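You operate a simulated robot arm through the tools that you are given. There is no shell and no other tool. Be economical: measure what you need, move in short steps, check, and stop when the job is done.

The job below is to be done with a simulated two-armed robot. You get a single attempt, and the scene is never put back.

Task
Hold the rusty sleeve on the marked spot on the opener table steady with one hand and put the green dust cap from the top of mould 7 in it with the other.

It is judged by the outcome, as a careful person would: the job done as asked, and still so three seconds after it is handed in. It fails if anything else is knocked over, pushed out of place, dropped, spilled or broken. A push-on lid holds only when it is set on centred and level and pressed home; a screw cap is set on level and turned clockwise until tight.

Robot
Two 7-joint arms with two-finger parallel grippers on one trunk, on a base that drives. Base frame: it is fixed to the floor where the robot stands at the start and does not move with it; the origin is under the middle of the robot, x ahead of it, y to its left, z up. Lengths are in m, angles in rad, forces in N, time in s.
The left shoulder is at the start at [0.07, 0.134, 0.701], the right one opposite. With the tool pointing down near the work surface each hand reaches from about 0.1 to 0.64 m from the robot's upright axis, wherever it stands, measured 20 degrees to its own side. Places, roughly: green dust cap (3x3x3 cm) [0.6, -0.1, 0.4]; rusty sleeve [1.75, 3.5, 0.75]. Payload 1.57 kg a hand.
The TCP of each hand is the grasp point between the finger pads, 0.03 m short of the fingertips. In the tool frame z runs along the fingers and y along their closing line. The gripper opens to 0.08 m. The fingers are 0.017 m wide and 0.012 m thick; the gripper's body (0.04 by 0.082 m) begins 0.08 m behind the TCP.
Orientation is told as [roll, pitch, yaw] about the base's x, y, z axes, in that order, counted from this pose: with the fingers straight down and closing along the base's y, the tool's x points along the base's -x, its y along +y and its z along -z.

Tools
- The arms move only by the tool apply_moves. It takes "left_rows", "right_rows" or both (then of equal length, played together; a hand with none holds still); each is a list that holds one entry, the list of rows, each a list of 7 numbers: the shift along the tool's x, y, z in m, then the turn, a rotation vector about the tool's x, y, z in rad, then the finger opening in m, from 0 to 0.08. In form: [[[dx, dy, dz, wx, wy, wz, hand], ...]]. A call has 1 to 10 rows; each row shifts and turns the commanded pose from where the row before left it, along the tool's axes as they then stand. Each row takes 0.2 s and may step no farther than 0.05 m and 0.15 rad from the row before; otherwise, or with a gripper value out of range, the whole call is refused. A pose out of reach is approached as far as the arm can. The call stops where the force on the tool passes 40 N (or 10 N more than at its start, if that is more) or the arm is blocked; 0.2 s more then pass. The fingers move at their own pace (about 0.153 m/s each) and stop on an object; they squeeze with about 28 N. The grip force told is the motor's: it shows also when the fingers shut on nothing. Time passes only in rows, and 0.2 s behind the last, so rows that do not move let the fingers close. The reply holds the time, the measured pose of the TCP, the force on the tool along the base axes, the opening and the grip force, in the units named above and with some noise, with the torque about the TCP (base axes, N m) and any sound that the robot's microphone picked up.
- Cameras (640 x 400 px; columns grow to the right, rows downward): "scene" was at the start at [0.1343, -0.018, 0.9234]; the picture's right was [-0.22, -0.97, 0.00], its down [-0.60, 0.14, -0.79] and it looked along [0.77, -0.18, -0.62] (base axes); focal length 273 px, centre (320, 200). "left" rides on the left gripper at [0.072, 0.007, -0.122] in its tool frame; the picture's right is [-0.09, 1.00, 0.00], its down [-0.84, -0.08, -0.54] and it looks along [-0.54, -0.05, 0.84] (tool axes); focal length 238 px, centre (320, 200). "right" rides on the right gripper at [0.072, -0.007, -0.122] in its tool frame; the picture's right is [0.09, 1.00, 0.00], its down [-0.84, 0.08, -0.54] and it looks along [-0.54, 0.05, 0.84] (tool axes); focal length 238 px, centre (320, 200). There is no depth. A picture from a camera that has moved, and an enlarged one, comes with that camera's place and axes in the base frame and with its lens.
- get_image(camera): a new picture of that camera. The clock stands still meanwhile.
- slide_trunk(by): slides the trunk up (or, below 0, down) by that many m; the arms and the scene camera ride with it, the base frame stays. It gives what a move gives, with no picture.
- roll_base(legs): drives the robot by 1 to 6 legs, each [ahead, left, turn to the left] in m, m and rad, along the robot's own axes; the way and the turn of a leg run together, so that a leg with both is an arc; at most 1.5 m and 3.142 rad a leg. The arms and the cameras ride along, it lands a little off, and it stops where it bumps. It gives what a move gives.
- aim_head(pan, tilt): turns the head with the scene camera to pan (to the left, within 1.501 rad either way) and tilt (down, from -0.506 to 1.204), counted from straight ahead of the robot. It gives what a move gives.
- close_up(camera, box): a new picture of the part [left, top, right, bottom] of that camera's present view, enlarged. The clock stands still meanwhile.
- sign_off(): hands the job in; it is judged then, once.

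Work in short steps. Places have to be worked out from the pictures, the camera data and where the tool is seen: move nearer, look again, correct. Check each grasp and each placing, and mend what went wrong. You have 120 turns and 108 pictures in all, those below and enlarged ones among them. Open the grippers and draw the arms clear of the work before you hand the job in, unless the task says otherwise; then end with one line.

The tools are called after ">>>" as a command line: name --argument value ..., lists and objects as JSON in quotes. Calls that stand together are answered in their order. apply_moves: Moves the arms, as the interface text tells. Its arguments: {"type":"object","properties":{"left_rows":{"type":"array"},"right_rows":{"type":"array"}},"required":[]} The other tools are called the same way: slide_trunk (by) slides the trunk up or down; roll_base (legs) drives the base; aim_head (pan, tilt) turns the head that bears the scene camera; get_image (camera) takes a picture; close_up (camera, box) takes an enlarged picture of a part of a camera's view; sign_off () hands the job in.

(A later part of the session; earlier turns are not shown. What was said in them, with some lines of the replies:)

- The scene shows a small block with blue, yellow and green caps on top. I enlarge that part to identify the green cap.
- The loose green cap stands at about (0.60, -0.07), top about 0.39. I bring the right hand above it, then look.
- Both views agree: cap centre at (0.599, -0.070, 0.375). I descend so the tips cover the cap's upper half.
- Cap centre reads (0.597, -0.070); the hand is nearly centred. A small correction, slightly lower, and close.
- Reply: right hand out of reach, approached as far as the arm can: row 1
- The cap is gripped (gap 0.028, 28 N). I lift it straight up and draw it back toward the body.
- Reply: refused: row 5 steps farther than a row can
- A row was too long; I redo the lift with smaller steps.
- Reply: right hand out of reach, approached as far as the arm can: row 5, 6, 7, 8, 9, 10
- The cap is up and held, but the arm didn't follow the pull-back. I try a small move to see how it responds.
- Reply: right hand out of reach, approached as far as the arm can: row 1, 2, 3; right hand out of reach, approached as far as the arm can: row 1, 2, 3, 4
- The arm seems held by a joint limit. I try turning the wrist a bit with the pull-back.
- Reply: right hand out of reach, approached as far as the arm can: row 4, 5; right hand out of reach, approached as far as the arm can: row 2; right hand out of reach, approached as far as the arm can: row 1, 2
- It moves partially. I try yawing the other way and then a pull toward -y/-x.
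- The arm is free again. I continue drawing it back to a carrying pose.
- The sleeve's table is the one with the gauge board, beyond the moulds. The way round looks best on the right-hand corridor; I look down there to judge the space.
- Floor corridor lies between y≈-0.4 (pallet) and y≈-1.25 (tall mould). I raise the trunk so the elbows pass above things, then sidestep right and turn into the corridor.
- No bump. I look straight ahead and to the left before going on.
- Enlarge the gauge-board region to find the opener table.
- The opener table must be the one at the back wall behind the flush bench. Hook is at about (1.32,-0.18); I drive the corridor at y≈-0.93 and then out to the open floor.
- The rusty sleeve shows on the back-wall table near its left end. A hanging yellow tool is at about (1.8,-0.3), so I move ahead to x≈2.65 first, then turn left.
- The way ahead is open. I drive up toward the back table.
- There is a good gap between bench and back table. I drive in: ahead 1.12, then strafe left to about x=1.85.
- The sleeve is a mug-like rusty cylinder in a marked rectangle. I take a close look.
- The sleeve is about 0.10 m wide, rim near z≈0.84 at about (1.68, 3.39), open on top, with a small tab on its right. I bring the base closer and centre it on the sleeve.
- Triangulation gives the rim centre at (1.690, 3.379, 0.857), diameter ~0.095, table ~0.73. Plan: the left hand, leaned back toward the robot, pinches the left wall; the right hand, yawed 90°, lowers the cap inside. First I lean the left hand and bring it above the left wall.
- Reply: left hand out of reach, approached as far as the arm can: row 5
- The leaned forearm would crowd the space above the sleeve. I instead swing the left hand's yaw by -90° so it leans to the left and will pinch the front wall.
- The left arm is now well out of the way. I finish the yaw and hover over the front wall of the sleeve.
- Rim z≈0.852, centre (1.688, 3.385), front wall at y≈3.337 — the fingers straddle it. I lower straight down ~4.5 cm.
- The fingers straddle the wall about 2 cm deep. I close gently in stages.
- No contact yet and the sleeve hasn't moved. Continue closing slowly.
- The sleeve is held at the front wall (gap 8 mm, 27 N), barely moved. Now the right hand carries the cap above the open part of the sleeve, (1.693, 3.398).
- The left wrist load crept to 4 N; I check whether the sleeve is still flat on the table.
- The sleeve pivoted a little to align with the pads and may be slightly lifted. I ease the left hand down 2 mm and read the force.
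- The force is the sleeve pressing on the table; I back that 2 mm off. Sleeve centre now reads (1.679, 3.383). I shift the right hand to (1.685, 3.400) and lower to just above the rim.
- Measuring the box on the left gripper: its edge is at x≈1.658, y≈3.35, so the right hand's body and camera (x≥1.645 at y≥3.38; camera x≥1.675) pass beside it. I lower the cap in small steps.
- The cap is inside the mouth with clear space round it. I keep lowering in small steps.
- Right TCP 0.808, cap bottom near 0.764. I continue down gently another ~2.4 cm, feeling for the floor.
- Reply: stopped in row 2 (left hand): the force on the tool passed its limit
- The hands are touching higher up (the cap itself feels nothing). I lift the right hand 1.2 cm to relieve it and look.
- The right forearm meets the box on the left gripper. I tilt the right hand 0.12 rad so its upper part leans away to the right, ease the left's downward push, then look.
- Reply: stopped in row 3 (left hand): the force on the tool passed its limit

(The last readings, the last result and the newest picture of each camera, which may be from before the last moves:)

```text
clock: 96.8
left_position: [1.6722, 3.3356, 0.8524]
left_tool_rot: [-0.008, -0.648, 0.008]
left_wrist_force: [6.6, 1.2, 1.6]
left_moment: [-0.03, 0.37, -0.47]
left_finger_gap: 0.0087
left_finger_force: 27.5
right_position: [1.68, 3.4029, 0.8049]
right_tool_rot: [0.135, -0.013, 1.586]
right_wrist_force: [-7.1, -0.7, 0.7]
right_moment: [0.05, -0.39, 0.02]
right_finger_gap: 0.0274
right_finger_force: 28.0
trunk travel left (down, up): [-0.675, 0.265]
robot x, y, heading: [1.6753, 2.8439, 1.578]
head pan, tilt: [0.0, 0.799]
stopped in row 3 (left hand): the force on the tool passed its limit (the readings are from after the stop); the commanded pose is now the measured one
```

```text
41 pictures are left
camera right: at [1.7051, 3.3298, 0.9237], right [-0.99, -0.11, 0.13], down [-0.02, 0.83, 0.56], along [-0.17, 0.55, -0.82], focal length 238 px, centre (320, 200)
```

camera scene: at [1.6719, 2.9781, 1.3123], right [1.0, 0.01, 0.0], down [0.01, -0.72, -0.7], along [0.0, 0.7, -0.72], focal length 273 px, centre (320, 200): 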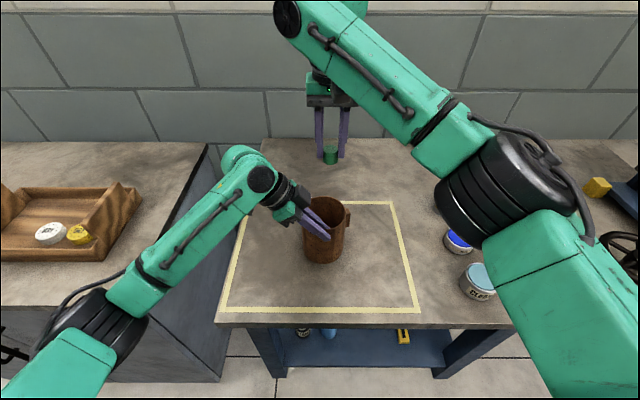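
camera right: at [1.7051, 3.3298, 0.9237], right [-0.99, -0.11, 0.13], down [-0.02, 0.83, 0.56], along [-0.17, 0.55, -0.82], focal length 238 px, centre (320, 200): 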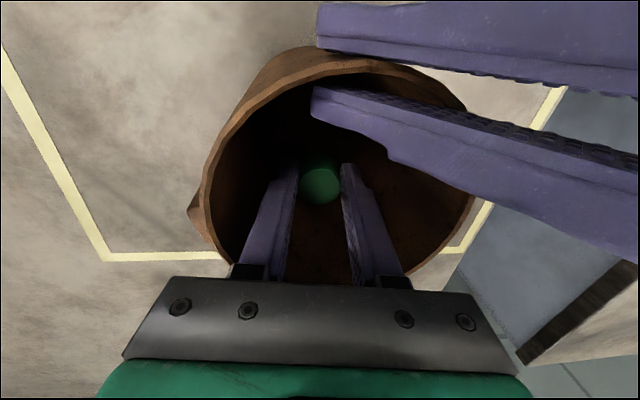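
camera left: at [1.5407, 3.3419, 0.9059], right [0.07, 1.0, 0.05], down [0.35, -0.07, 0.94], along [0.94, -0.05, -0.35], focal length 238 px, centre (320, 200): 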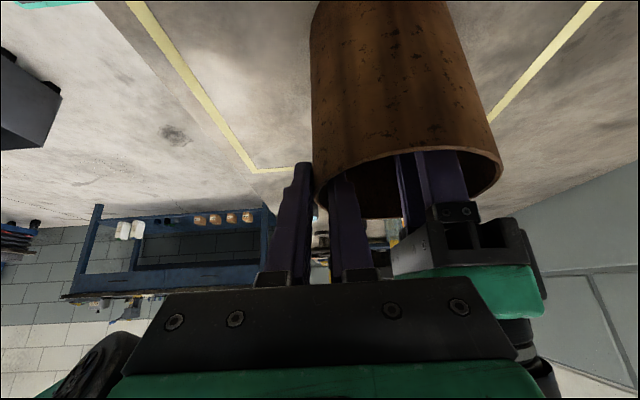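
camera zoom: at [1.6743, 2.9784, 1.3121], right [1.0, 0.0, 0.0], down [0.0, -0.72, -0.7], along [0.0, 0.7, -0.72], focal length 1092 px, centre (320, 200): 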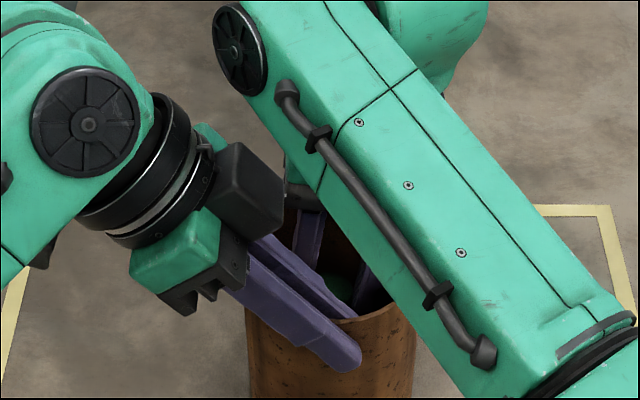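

The forearm is now clear, but the right finger's root presses the right side of the rim. I shift the right hand 7 mm left to relieve it.

>>> apply_moves --right_rows '[[[0.002, 0.0035, 0, 0, 0, 0, 0.02], [0.002, 0.0035, 0, 0, 0, 0, 0.02], [0, 0, 0, 0, 0, 0, 0.02]]]'

>>> get_image --camera "right"

>>> close_up --camera "scene" --box '[240, 180, 400, 280]'

```text
clock: 97.6
left_position: [1.6711, 3.3371, 0.8521]
left_tool_rot: [-0.008, -0.648, 0.011]
left_wrist_force: [2.2, 0.6, 2.6]
left_moment: [0.13, 0.11, -0.1]
left_finger_gap: 0.0087
left_finger_force: 27.8
right_position: [1.6754, 3.3988, 0.8055]
right_tool_rot: [0.133, -0.009, 1.584]
right_wrist_force: [-0.3, -0.7, -0.5]
right_moment: [-0.01, -0.02, 0.02]
right_finger_gap: 0.0272
right_finger_force: 28.0
trunk travel left (down, up): [-0.675, 0.265]
robot x, y, heading: [1.6729, 2.844, 1.574]
head pan, tilt: [0.0, 0.799]
```

```text
40 pictures are left
camera right: at [1.6995, 3.3259, 0.9245], right [-0.99, -0.11, 0.13], down [-0.02, 0.83, 0.56], along [-0.17, 0.55, -0.82], focal length 238 px, centre (320, 200)
```

right: 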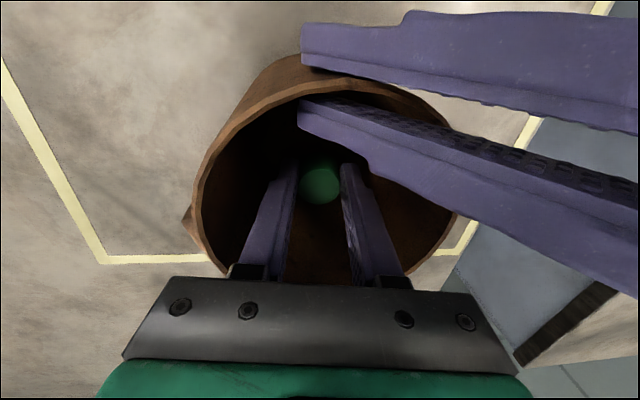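

```text
4.00 times, centred on (320, 230) of scene
camera zoom: at [1.6748, 2.9784, 1.3123], right [1.0, 0.0, 0.0], down [0.0, -0.72, -0.7], along [0.0, 0.7, -0.72], focal length 1092 px, centre (320, 80)
```

zoom: 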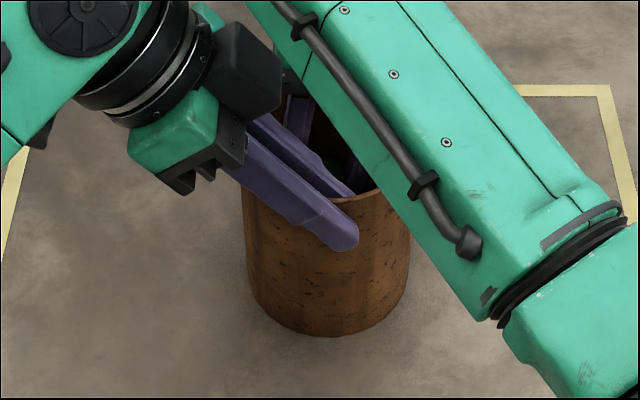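

Forces are relieved and the sleeve stands flat. I lower the cap in small steps again.

>>> apply_moves --right_rows '[[[0, -0.0006, 0.005, 0, 0, 0, 0.02], [0, -0.0006, 0.005, 0, 0, 0, 0.02], [0, 0, 0, 0, 0, 0, 0.02]]]'

>>> apply_moves --right_rows '[[[0, -0.0005, 0.004, 0, 0, 0, 0.02], [0, -0.0005, 0.004, 0, 0, 0, 0.02], [0, 0, 0, 0, 0, 0, 0.02]]]'

```text
clock: 98.4
left_position: [1.6716, 3.3374, 0.8524]
left_tool_rot: [-0.009, -0.647, 0.012]
left_wrist_force: [0.9, 2.5, 3.8]
left_moment: [0.17, 0.17, -0.01]
left_finger_gap: 0.0086
left_finger_force: 27.2
right_position: [1.675, 3.398, 0.7949]
right_tool_rot: [0.133, -0.011, 1.582]
right_wrist_force: [0.4, 0.2, -1.2]
right_moment: [-0.03, 0.0, 0.0]
right_finger_gap: 0.0274
right_finger_force: 28.2
trunk travel left (down, up): [-0.675, 0.265]
robot x, y, heading: [1.6708, 2.8483, 1.575]
head pan, tilt: [0.0, 0.799]
```

```text
clock: 99.2
left_position: [1.6712, 3.3364, 0.8516]
left_tool_rot: [-0.008, -0.648, 0.012]
left_wrist_force: [-0.2, 1.9, 3.4]
left_moment: [0.17, 0.17, -0.03]
left_finger_gap: 0.0087
left_finger_force: 27.3
right_position: [1.6753, 3.3991, 0.7875]
right_tool_rot: [0.134, -0.01, 1.583]
right_wrist_force: [-0.4, -0.6, -0.4]
right_moment: [-0.04, 0.0, -0.02]
right_finger_gap: 0.0272
right_finger_force: 28.2
trunk travel left (down, up): [-0.675, 0.265]
robot x, y, heading: [1.672, 2.8442, 1.58]
head pan, tilt: [0.0, 0.799]
```

Still free at 0.7875. A few millimetres more.

>>> apply_moves --right_rows '[[[0, -0.0003, 0.003, 0, 0, 0, 0.02], [0, -0.0003, 0.003, 0, 0, 0, 0.02], [0, 0, 0, 0, 0, 0, 0.02]]]'

>>> get_image --camera "right"

>>> get_image --camera "left"

```text
clock: 100.0
left_position: [1.6726, 3.337, 0.852]
left_tool_rot: [-0.009, -0.647, 0.011]
left_wrist_force: [0.1, 2.7, 4.9]
left_moment: [0.17, 0.15, -0.03]
left_finger_gap: 0.0087
left_finger_force: 27.3
right_position: [1.6752, 3.3979, 0.7818]
right_tool_rot: [0.132, -0.007, 1.583]
right_wrist_force: [-0.3, -0.2, -0.5]
right_moment: [0.0, 0.01, -0.01]
right_finger_gap: 0.0272
right_finger_force: 28.3
trunk travel left (down, up): [-0.675, 0.265]
robot x, y, heading: [1.6738, 2.8481, 1.575]
head pan, tilt: [0.0, 0.799]
```

```text
38 pictures are left
camera right: at [1.6989, 3.3259, 0.9003], right [-0.99, -0.11, 0.13], down [-0.02, 0.83, 0.56], along [-0.17, 0.54, -0.82], focal length 238 px, centre (320, 200)
```

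right: 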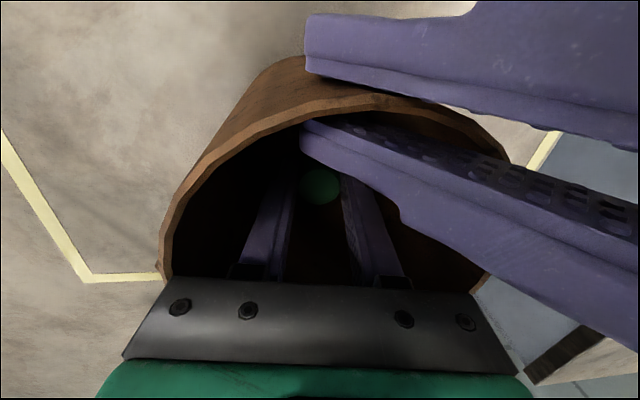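

```text
37 pictures are left
camera left: at [1.5416, 3.3429, 0.9053], right [0.07, 1.0, 0.05], down [0.34, -0.07, 0.94], along [0.94, -0.05, -0.34], focal length 238 px, centre (320, 200)
```

left: 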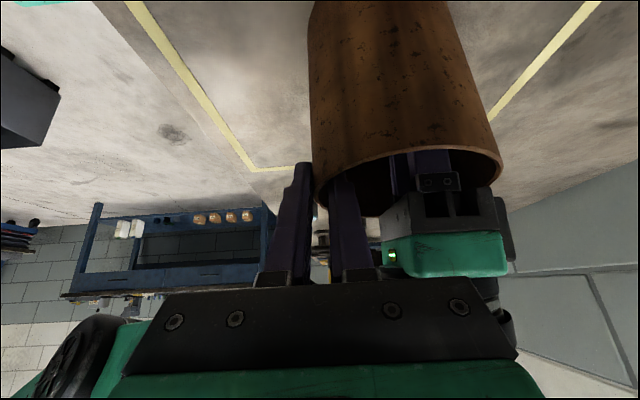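

Cap bottom is about 0.738, within a centimetre of the floor, and the body is close to the rim. I release gently with a small opening.

>>> apply_moves --right_rows '[[[0, 0, 0, 0, 0, 0, 0.03], [0, 0, 0, 0, 0, 0, 0.034], [0, 0, 0, 0, 0, 0, 0.037], [0, 0, 0, 0, 0, 0, 0.037], [0, 0, 0, 0, 0, 0, 0.037]]]'

>>> get_image --camera "right"

```text
clock: 101.2
left_position: [1.6711, 3.336, 0.853]
left_tool_rot: [-0.008, -0.646, 0.011]
left_wrist_force: [1.7, 3.0, 5.1]
left_moment: [0.16, 0.26, -0.06]
left_finger_gap: 0.0084
left_finger_force: 27.5
right_position: [1.6747, 3.3995, 0.7828]
right_tool_rot: [0.133, -0.006, 1.585]
right_wrist_force: [-1.5, -1.8, -1.3]
right_moment: [0.09, -0.12, -0.06]
right_finger_gap: 0.0357
right_finger_force: 0.1
trunk travel left (down, up): [-0.675, 0.265]
robot x, y, heading: [1.6755, 2.8454, 1.577]
head pan, tilt: [0.0, 0.799]
```

```text
36 pictures are left
camera right: at [1.6988, 3.3259, 0.9004], right [-0.99, -0.11, 0.13], down [-0.02, 0.83, 0.56], along [-0.17, 0.55, -0.82], focal length 238 px, centre (320, 200)
```

right: 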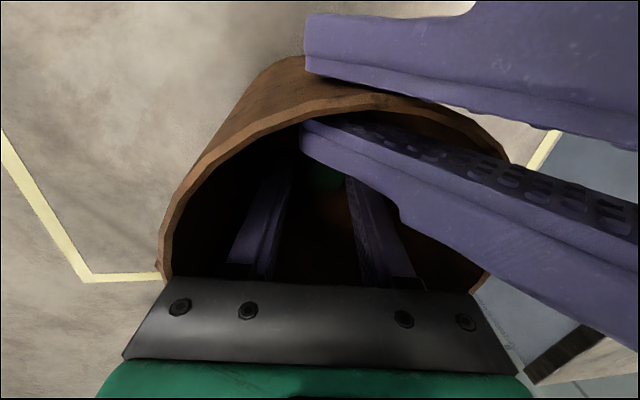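

The cap has settled deeper inside. I ease the fingers to 0.034 and withdraw the right hand straight up.

>>> apply_moves --right_rows '[[[0, 0, 0, 0, 0, 0, 0.0335], [0, 0.001, -0.01, 0, 0, 0, 0.0335], [0, 0.0015, -0.012, 0, 0, 0, 0.0335], [0, 0.002, -0.015, 0, 0, 0, 0.0335], [0, 0.002, -0.015, 0, 0, 0, 0.0335]]]'

>>> get_image --camera "right"

```text
clock: 102.4
left_position: [1.6717, 3.3373, 0.8528]
left_tool_rot: [-0.01, -0.648, 0.01]
left_wrist_force: [0.9, 2.9, 5.5]
left_moment: [0.14, 0.16, -0.04]
left_finger_gap: 0.0087
left_finger_force: 27.7
right_position: [1.6756, 3.398, 0.835]
right_tool_rot: [0.133, -0.01, 1.584]
right_wrist_force: [0.1, 0.6, 0.0]
right_moment: [-0.01, 0.0, 0.0]
right_finger_gap: 0.0334
right_finger_force: 0.0
trunk travel left (down, up): [-0.675, 0.265]
robot x, y, heading: [1.6763, 2.8444, 1.579]
head pan, tilt: [0.0, 0.799]
```

```text
35 pictures are left
camera right: at [1.6995, 3.3254, 0.953], right [-0.99, -0.11, 0.13], down [-0.02, 0.83, 0.56], along [-0.17, 0.55, -0.82], focal length 238 px, centre (320, 200)
```

right: 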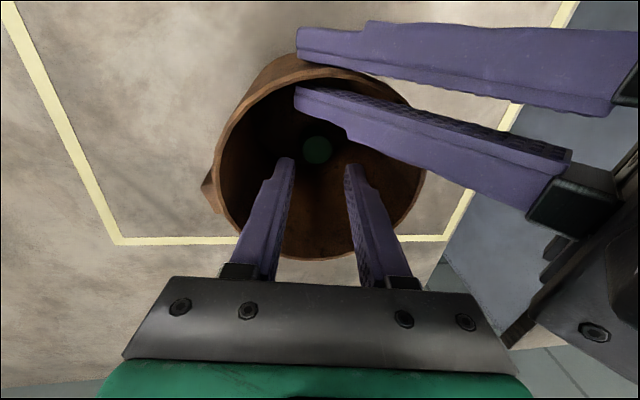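

The cap stays on the sleeve's floor. I raise the right hand out and then back it off to the right.

>>> apply_moves --right_rows '[[[0, 0.004, -0.03, 0, 0, 0, 0.0335], [0, 0.004, -0.03, 0, 0, 0, 0.0335], [0, 0.004, -0.035, 0, 0, 0, 0.0335], [0, 0.004, -0.035, 0, 0, 0, 0.0335], [0, -0.03, -0.02, 0.06, 0, 0, 0.0335], [0.01, -0.04, 0, 0.06, 0, 0, 0.0335], [0.01, -0.04, 0, 0, 0, 0, 0.0335], [0.01, -0.04, 0, 0, 0, 0, 0.0335], [0.01, -0.04, 0, 0, 0, 0, 0.0335], [0.01, -0.04, 0, 0, 0, 0, 0.0335]]]'

>>> get_image --camera "scene"

>>> close_up --camera "scene" --box '[240, 170, 400, 270]'

```text
clock: 104.6
left_position: [1.6715, 3.3372, 0.8532]
left_tool_rot: [-0.01, -0.645, 0.012]
left_wrist_force: [-1.0, -1.6, 2.9]
left_moment: [0.24, -0.03, 0.01]
left_finger_gap: 0.0086
left_finger_force: 27.0
right_position: [1.9114, 3.3502, 0.9754]
right_tool_rot: [0.015, -0.012, 1.585]
right_wrist_force: [-0.1, 0.4, -0.7]
right_moment: [0.01, 0.03, 0.02]
right_finger_gap: 0.0336
right_finger_force: 0.0
trunk travel left (down, up): [-0.675, 0.265]
robot x, y, heading: [1.6741, 2.8464, 1.578]
head pan, tilt: [0.0, 0.799]
```

```text
34 pictures are left
camera scene: at [1.6754, 2.9775, 1.3123], right [1.0, 0.01, 0.0], down [0.0, -0.72, -0.7], along [0.0, 0.7, -0.72], focal length 273 px, centre (320, 200)
```

scene: 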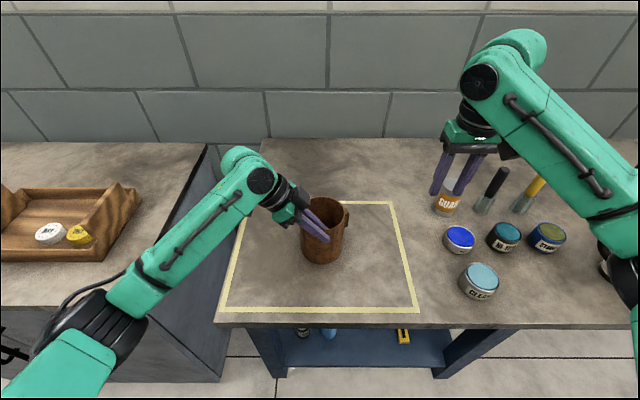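

```text
4.00 times, centred on (320, 220) of scene
camera zoom: at [1.6754, 2.9775, 1.3123], right [1.0, 0.01, 0.0], down [0.0, -0.72, -0.7], along [0.0, 0.7, -0.72], focal length 1092 px, centre (320, 120)
```

zoom: 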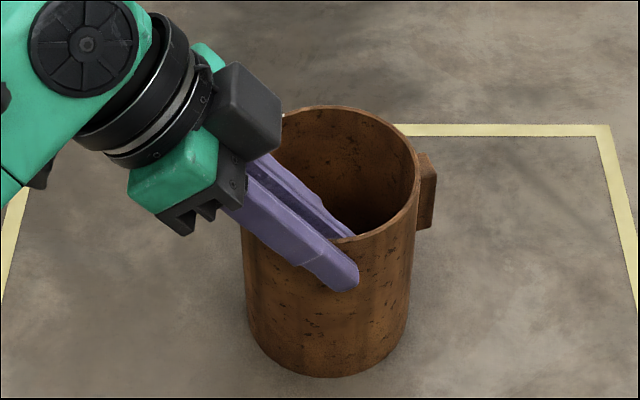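

The right hand is clear. Now I open the left hand gradually and lift it straight out.

>>> apply_moves --left_rows '[[[0, 0, 0, 0, 0, 0, 0.012], [0, 0, 0, 0, 0, 0, 0.02], [0, 0, 0, 0, 0, 0, 0.03], [0, 0, 0, 0, 0, 0, 0.03]]]'

>>> close_up --camera "scene" --box '[240, 170, 400, 270]'

```text
clock: 105.6
left_position: [1.6718, 3.3368, 0.8518]
left_tool_rot: [-0.009, -0.647, 0.013]
left_wrist_force: [0.3, 0.4, -0.2]
left_moment: [0.03, 0.01, 0.01]
left_finger_gap: 0.0302
left_finger_force: 0.0
right_position: [1.9111, 3.3511, 0.9749]
right_tool_rot: [0.011, -0.008, 1.583]
right_wrist_force: [-0.3, 0.1, 0.0]
right_moment: [0.02, 0.0, -0.01]
right_finger_gap: 0.0335
right_finger_force: 0.0
trunk travel left (down, up): [-0.675, 0.265]
robot x, y, heading: [1.6738, 2.851, 1.573]
head pan, tilt: [0.0, 0.799]
```

```text
4.00 times, centred on (320, 220) of scene
camera zoom: at [1.6746, 2.9785, 1.3122], right [1.0, 0.0, 0.0], down [0.0, -0.72, -0.7], along [0.0, 0.7, -0.72], focal length 1092 px, centre (320, 120)
```

zoom: 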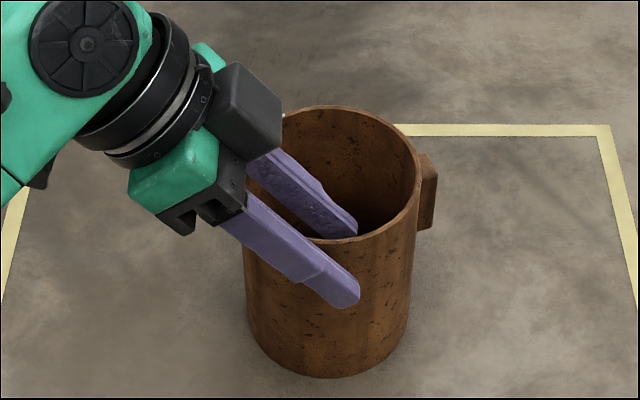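

The sleeve stands free and still. I lift the left hand straight up, then back to the left.

>>> apply_moves --left_rows '[[[-0.009, 0, -0.012, 0, 0, 0, 0.03], [-0.012, 0, -0.016, 0, 0, 0, 0.03], [-0.018, 0, -0.024, 0, 0, 0, 0.03], [-0.018, 0, -0.024, 0, 0, 0, 0.03], [-0.018, 0, -0.024, 0, 0, 0, 0.03], [0.02, 0, -0.03, 0, 0, 0, 0.03], [0.02, 0, -0.03, 0, 0, 0, 0.03], [0.02, 0, -0.03, 0, 0, 0, 0.03]]]'

>>> get_image --camera "scene"

>>> close_up --camera "scene" --box '[240, 170, 400, 270]'

>>> get_image --camera "left"

>>> get_image --camera "right"

```text
clock: 107.4
left_position: [1.5673, 3.3374, 1.0137]
left_tool_rot: [-0.008, -0.647, 0.013]
left_wrist_force: [-0.3, -0.4, 0.2]
left_moment: [-0.01, -0.02, -0.03]
left_finger_gap: 0.0302
left_finger_force: 0.1
right_position: [1.9108, 3.3517, 0.975]
right_tool_rot: [0.012, -0.01, 1.584]
right_wrist_force: [-0.2, 0.4, 0.0]
right_moment: [0.02, 0.03, 0.01]
right_finger_gap: 0.0333
right_finger_force: 0.1
trunk travel left (down, up): [-0.675, 0.265]
robot x, y, heading: [1.675, 2.8472, 1.58]
head pan, tilt: [0.0, 0.799]
```

```text
31 pictures are left
camera scene: at [1.6734, 2.9783, 1.3122], right [1.0, 0.0, 0.0], down [0.0, -0.72, -0.7], along [0.0, 0.7, -0.72], focal length 273 px, centre (320, 200)
```

scene: 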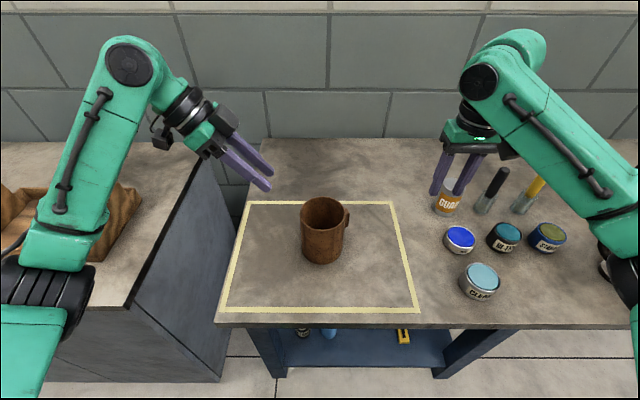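

```text
4.00 times, centred on (320, 220) of scene
camera zoom: at [1.6734, 2.9783, 1.3122], right [1.0, 0.0, 0.0], down [0.0, -0.72, -0.7], along [0.0, 0.7, -0.72], focal length 1092 px, centre (320, 120)
```

zoom: 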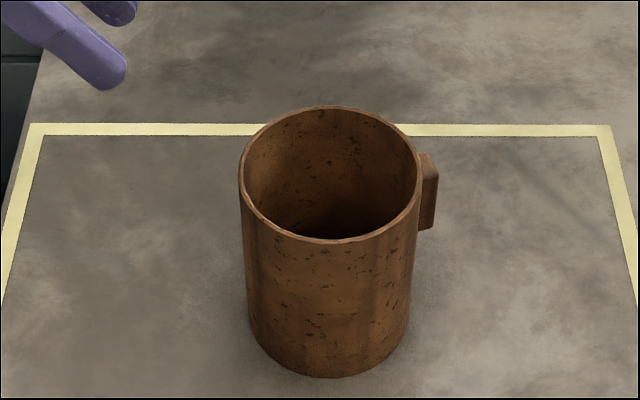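

```text
29 pictures are left
camera left: at [1.4373, 3.3437, 1.0659], right [0.07, 1.0, 0.05], down [0.34, -0.07, 0.94], along [0.94, -0.05, -0.34], focal length 238 px, centre (320, 200)
```

left: 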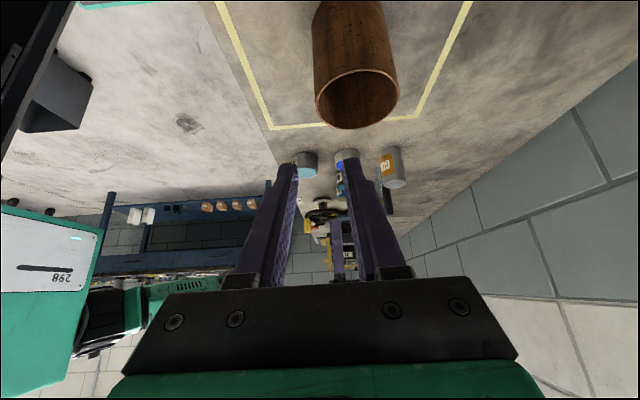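

```text
28 pictures are left
camera right: at [1.9193, 3.2779, 1.0963], right [-0.99, -0.11, 0.01], down [-0.08, 0.83, 0.55], along [-0.07, 0.55, -0.83], focal length 238 px, centre (320, 200)
```

right: 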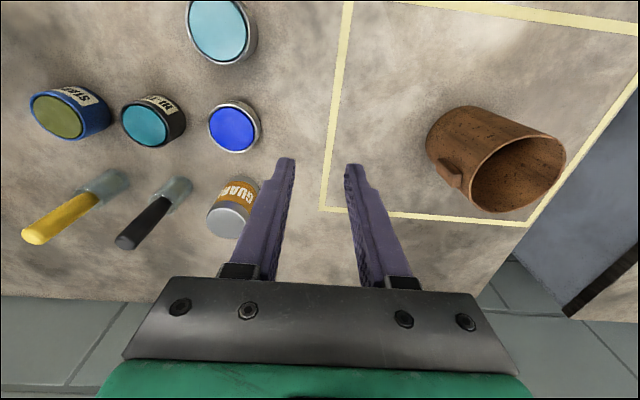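

The sleeve stands upright within the marked spot; the cap was seen on its floor. I raise the right hand a bit more above the cans, opening both hands.

>>> apply_moves --left_rows '[[[0.015, 0, -0.03, 0, 0, 0, 0.05], [0.015, 0, -0.03, 0, 0, 0, 0.06], [0, 0, 0, 0, 0, 0, 0.06], [0, 0, 0, 0, 0, 0, 0.06]]]' --right_rows '[[[0.02, 0, -0.03, 0, 0, 0, 0.05], [0.02, 0, -0.03, 0, 0, 0, 0.06], [0, 0, -0.03, 0, 0, 0, 0.06], [0, 0, 0, 0, 0, 0, 0.06]]]'

>>> get_image --camera "scene"

```text
clock: 108.4
left_position: [1.5075, 3.3378, 1.0438]
left_tool_rot: [-0.01, -0.648, 0.013]
left_wrist_force: [0.1, 0.2, -0.4]
left_moment: [-0.01, 0.01, 0.0]
left_finger_gap: 0.06
left_finger_force: 0.1
right_position: [1.9115, 3.3098, 1.0647]
right_tool_rot: [0.012, -0.008, 1.584]
right_wrist_force: [0.0, 0.4, 0.3]
right_moment: [0.02, 0.01, -0.02]
right_finger_gap: 0.0601
right_finger_force: 0.1
trunk travel left (down, up): [-0.675, 0.265]
robot x, y, heading: [1.6752, 2.8446, 1.576]
head pan, tilt: [0.0, 0.799]
```

```text
27 pictures are left
camera scene: at [1.6744, 2.9785, 1.3122], right [1.0, 0.0, 0.0], down [0.0, -0.72, -0.7], along [0.0, 0.7, -0.72], focal length 273 px, centre (320, 200)
```

scene: 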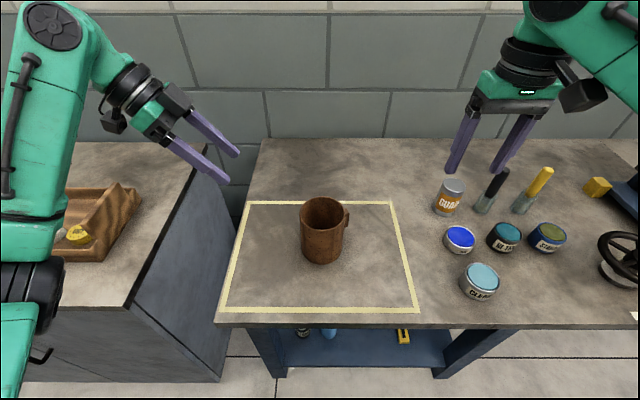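

All is in place and the arms are clear; I hand the job in.

>>> sign_off

```text
The job is handed in.
```

The green dust cap from mould 7 is inside the rusty sleeve: the left hand held the sleeve while the right lowered the cap and let it drop about the last centimetre. The sleeve slid roughly 1 cm to the left while held but stands upright inside the marked rectangle. I last saw the cap on the sleeve's floor just after letting it go, and couldn't see it in the final pictures.
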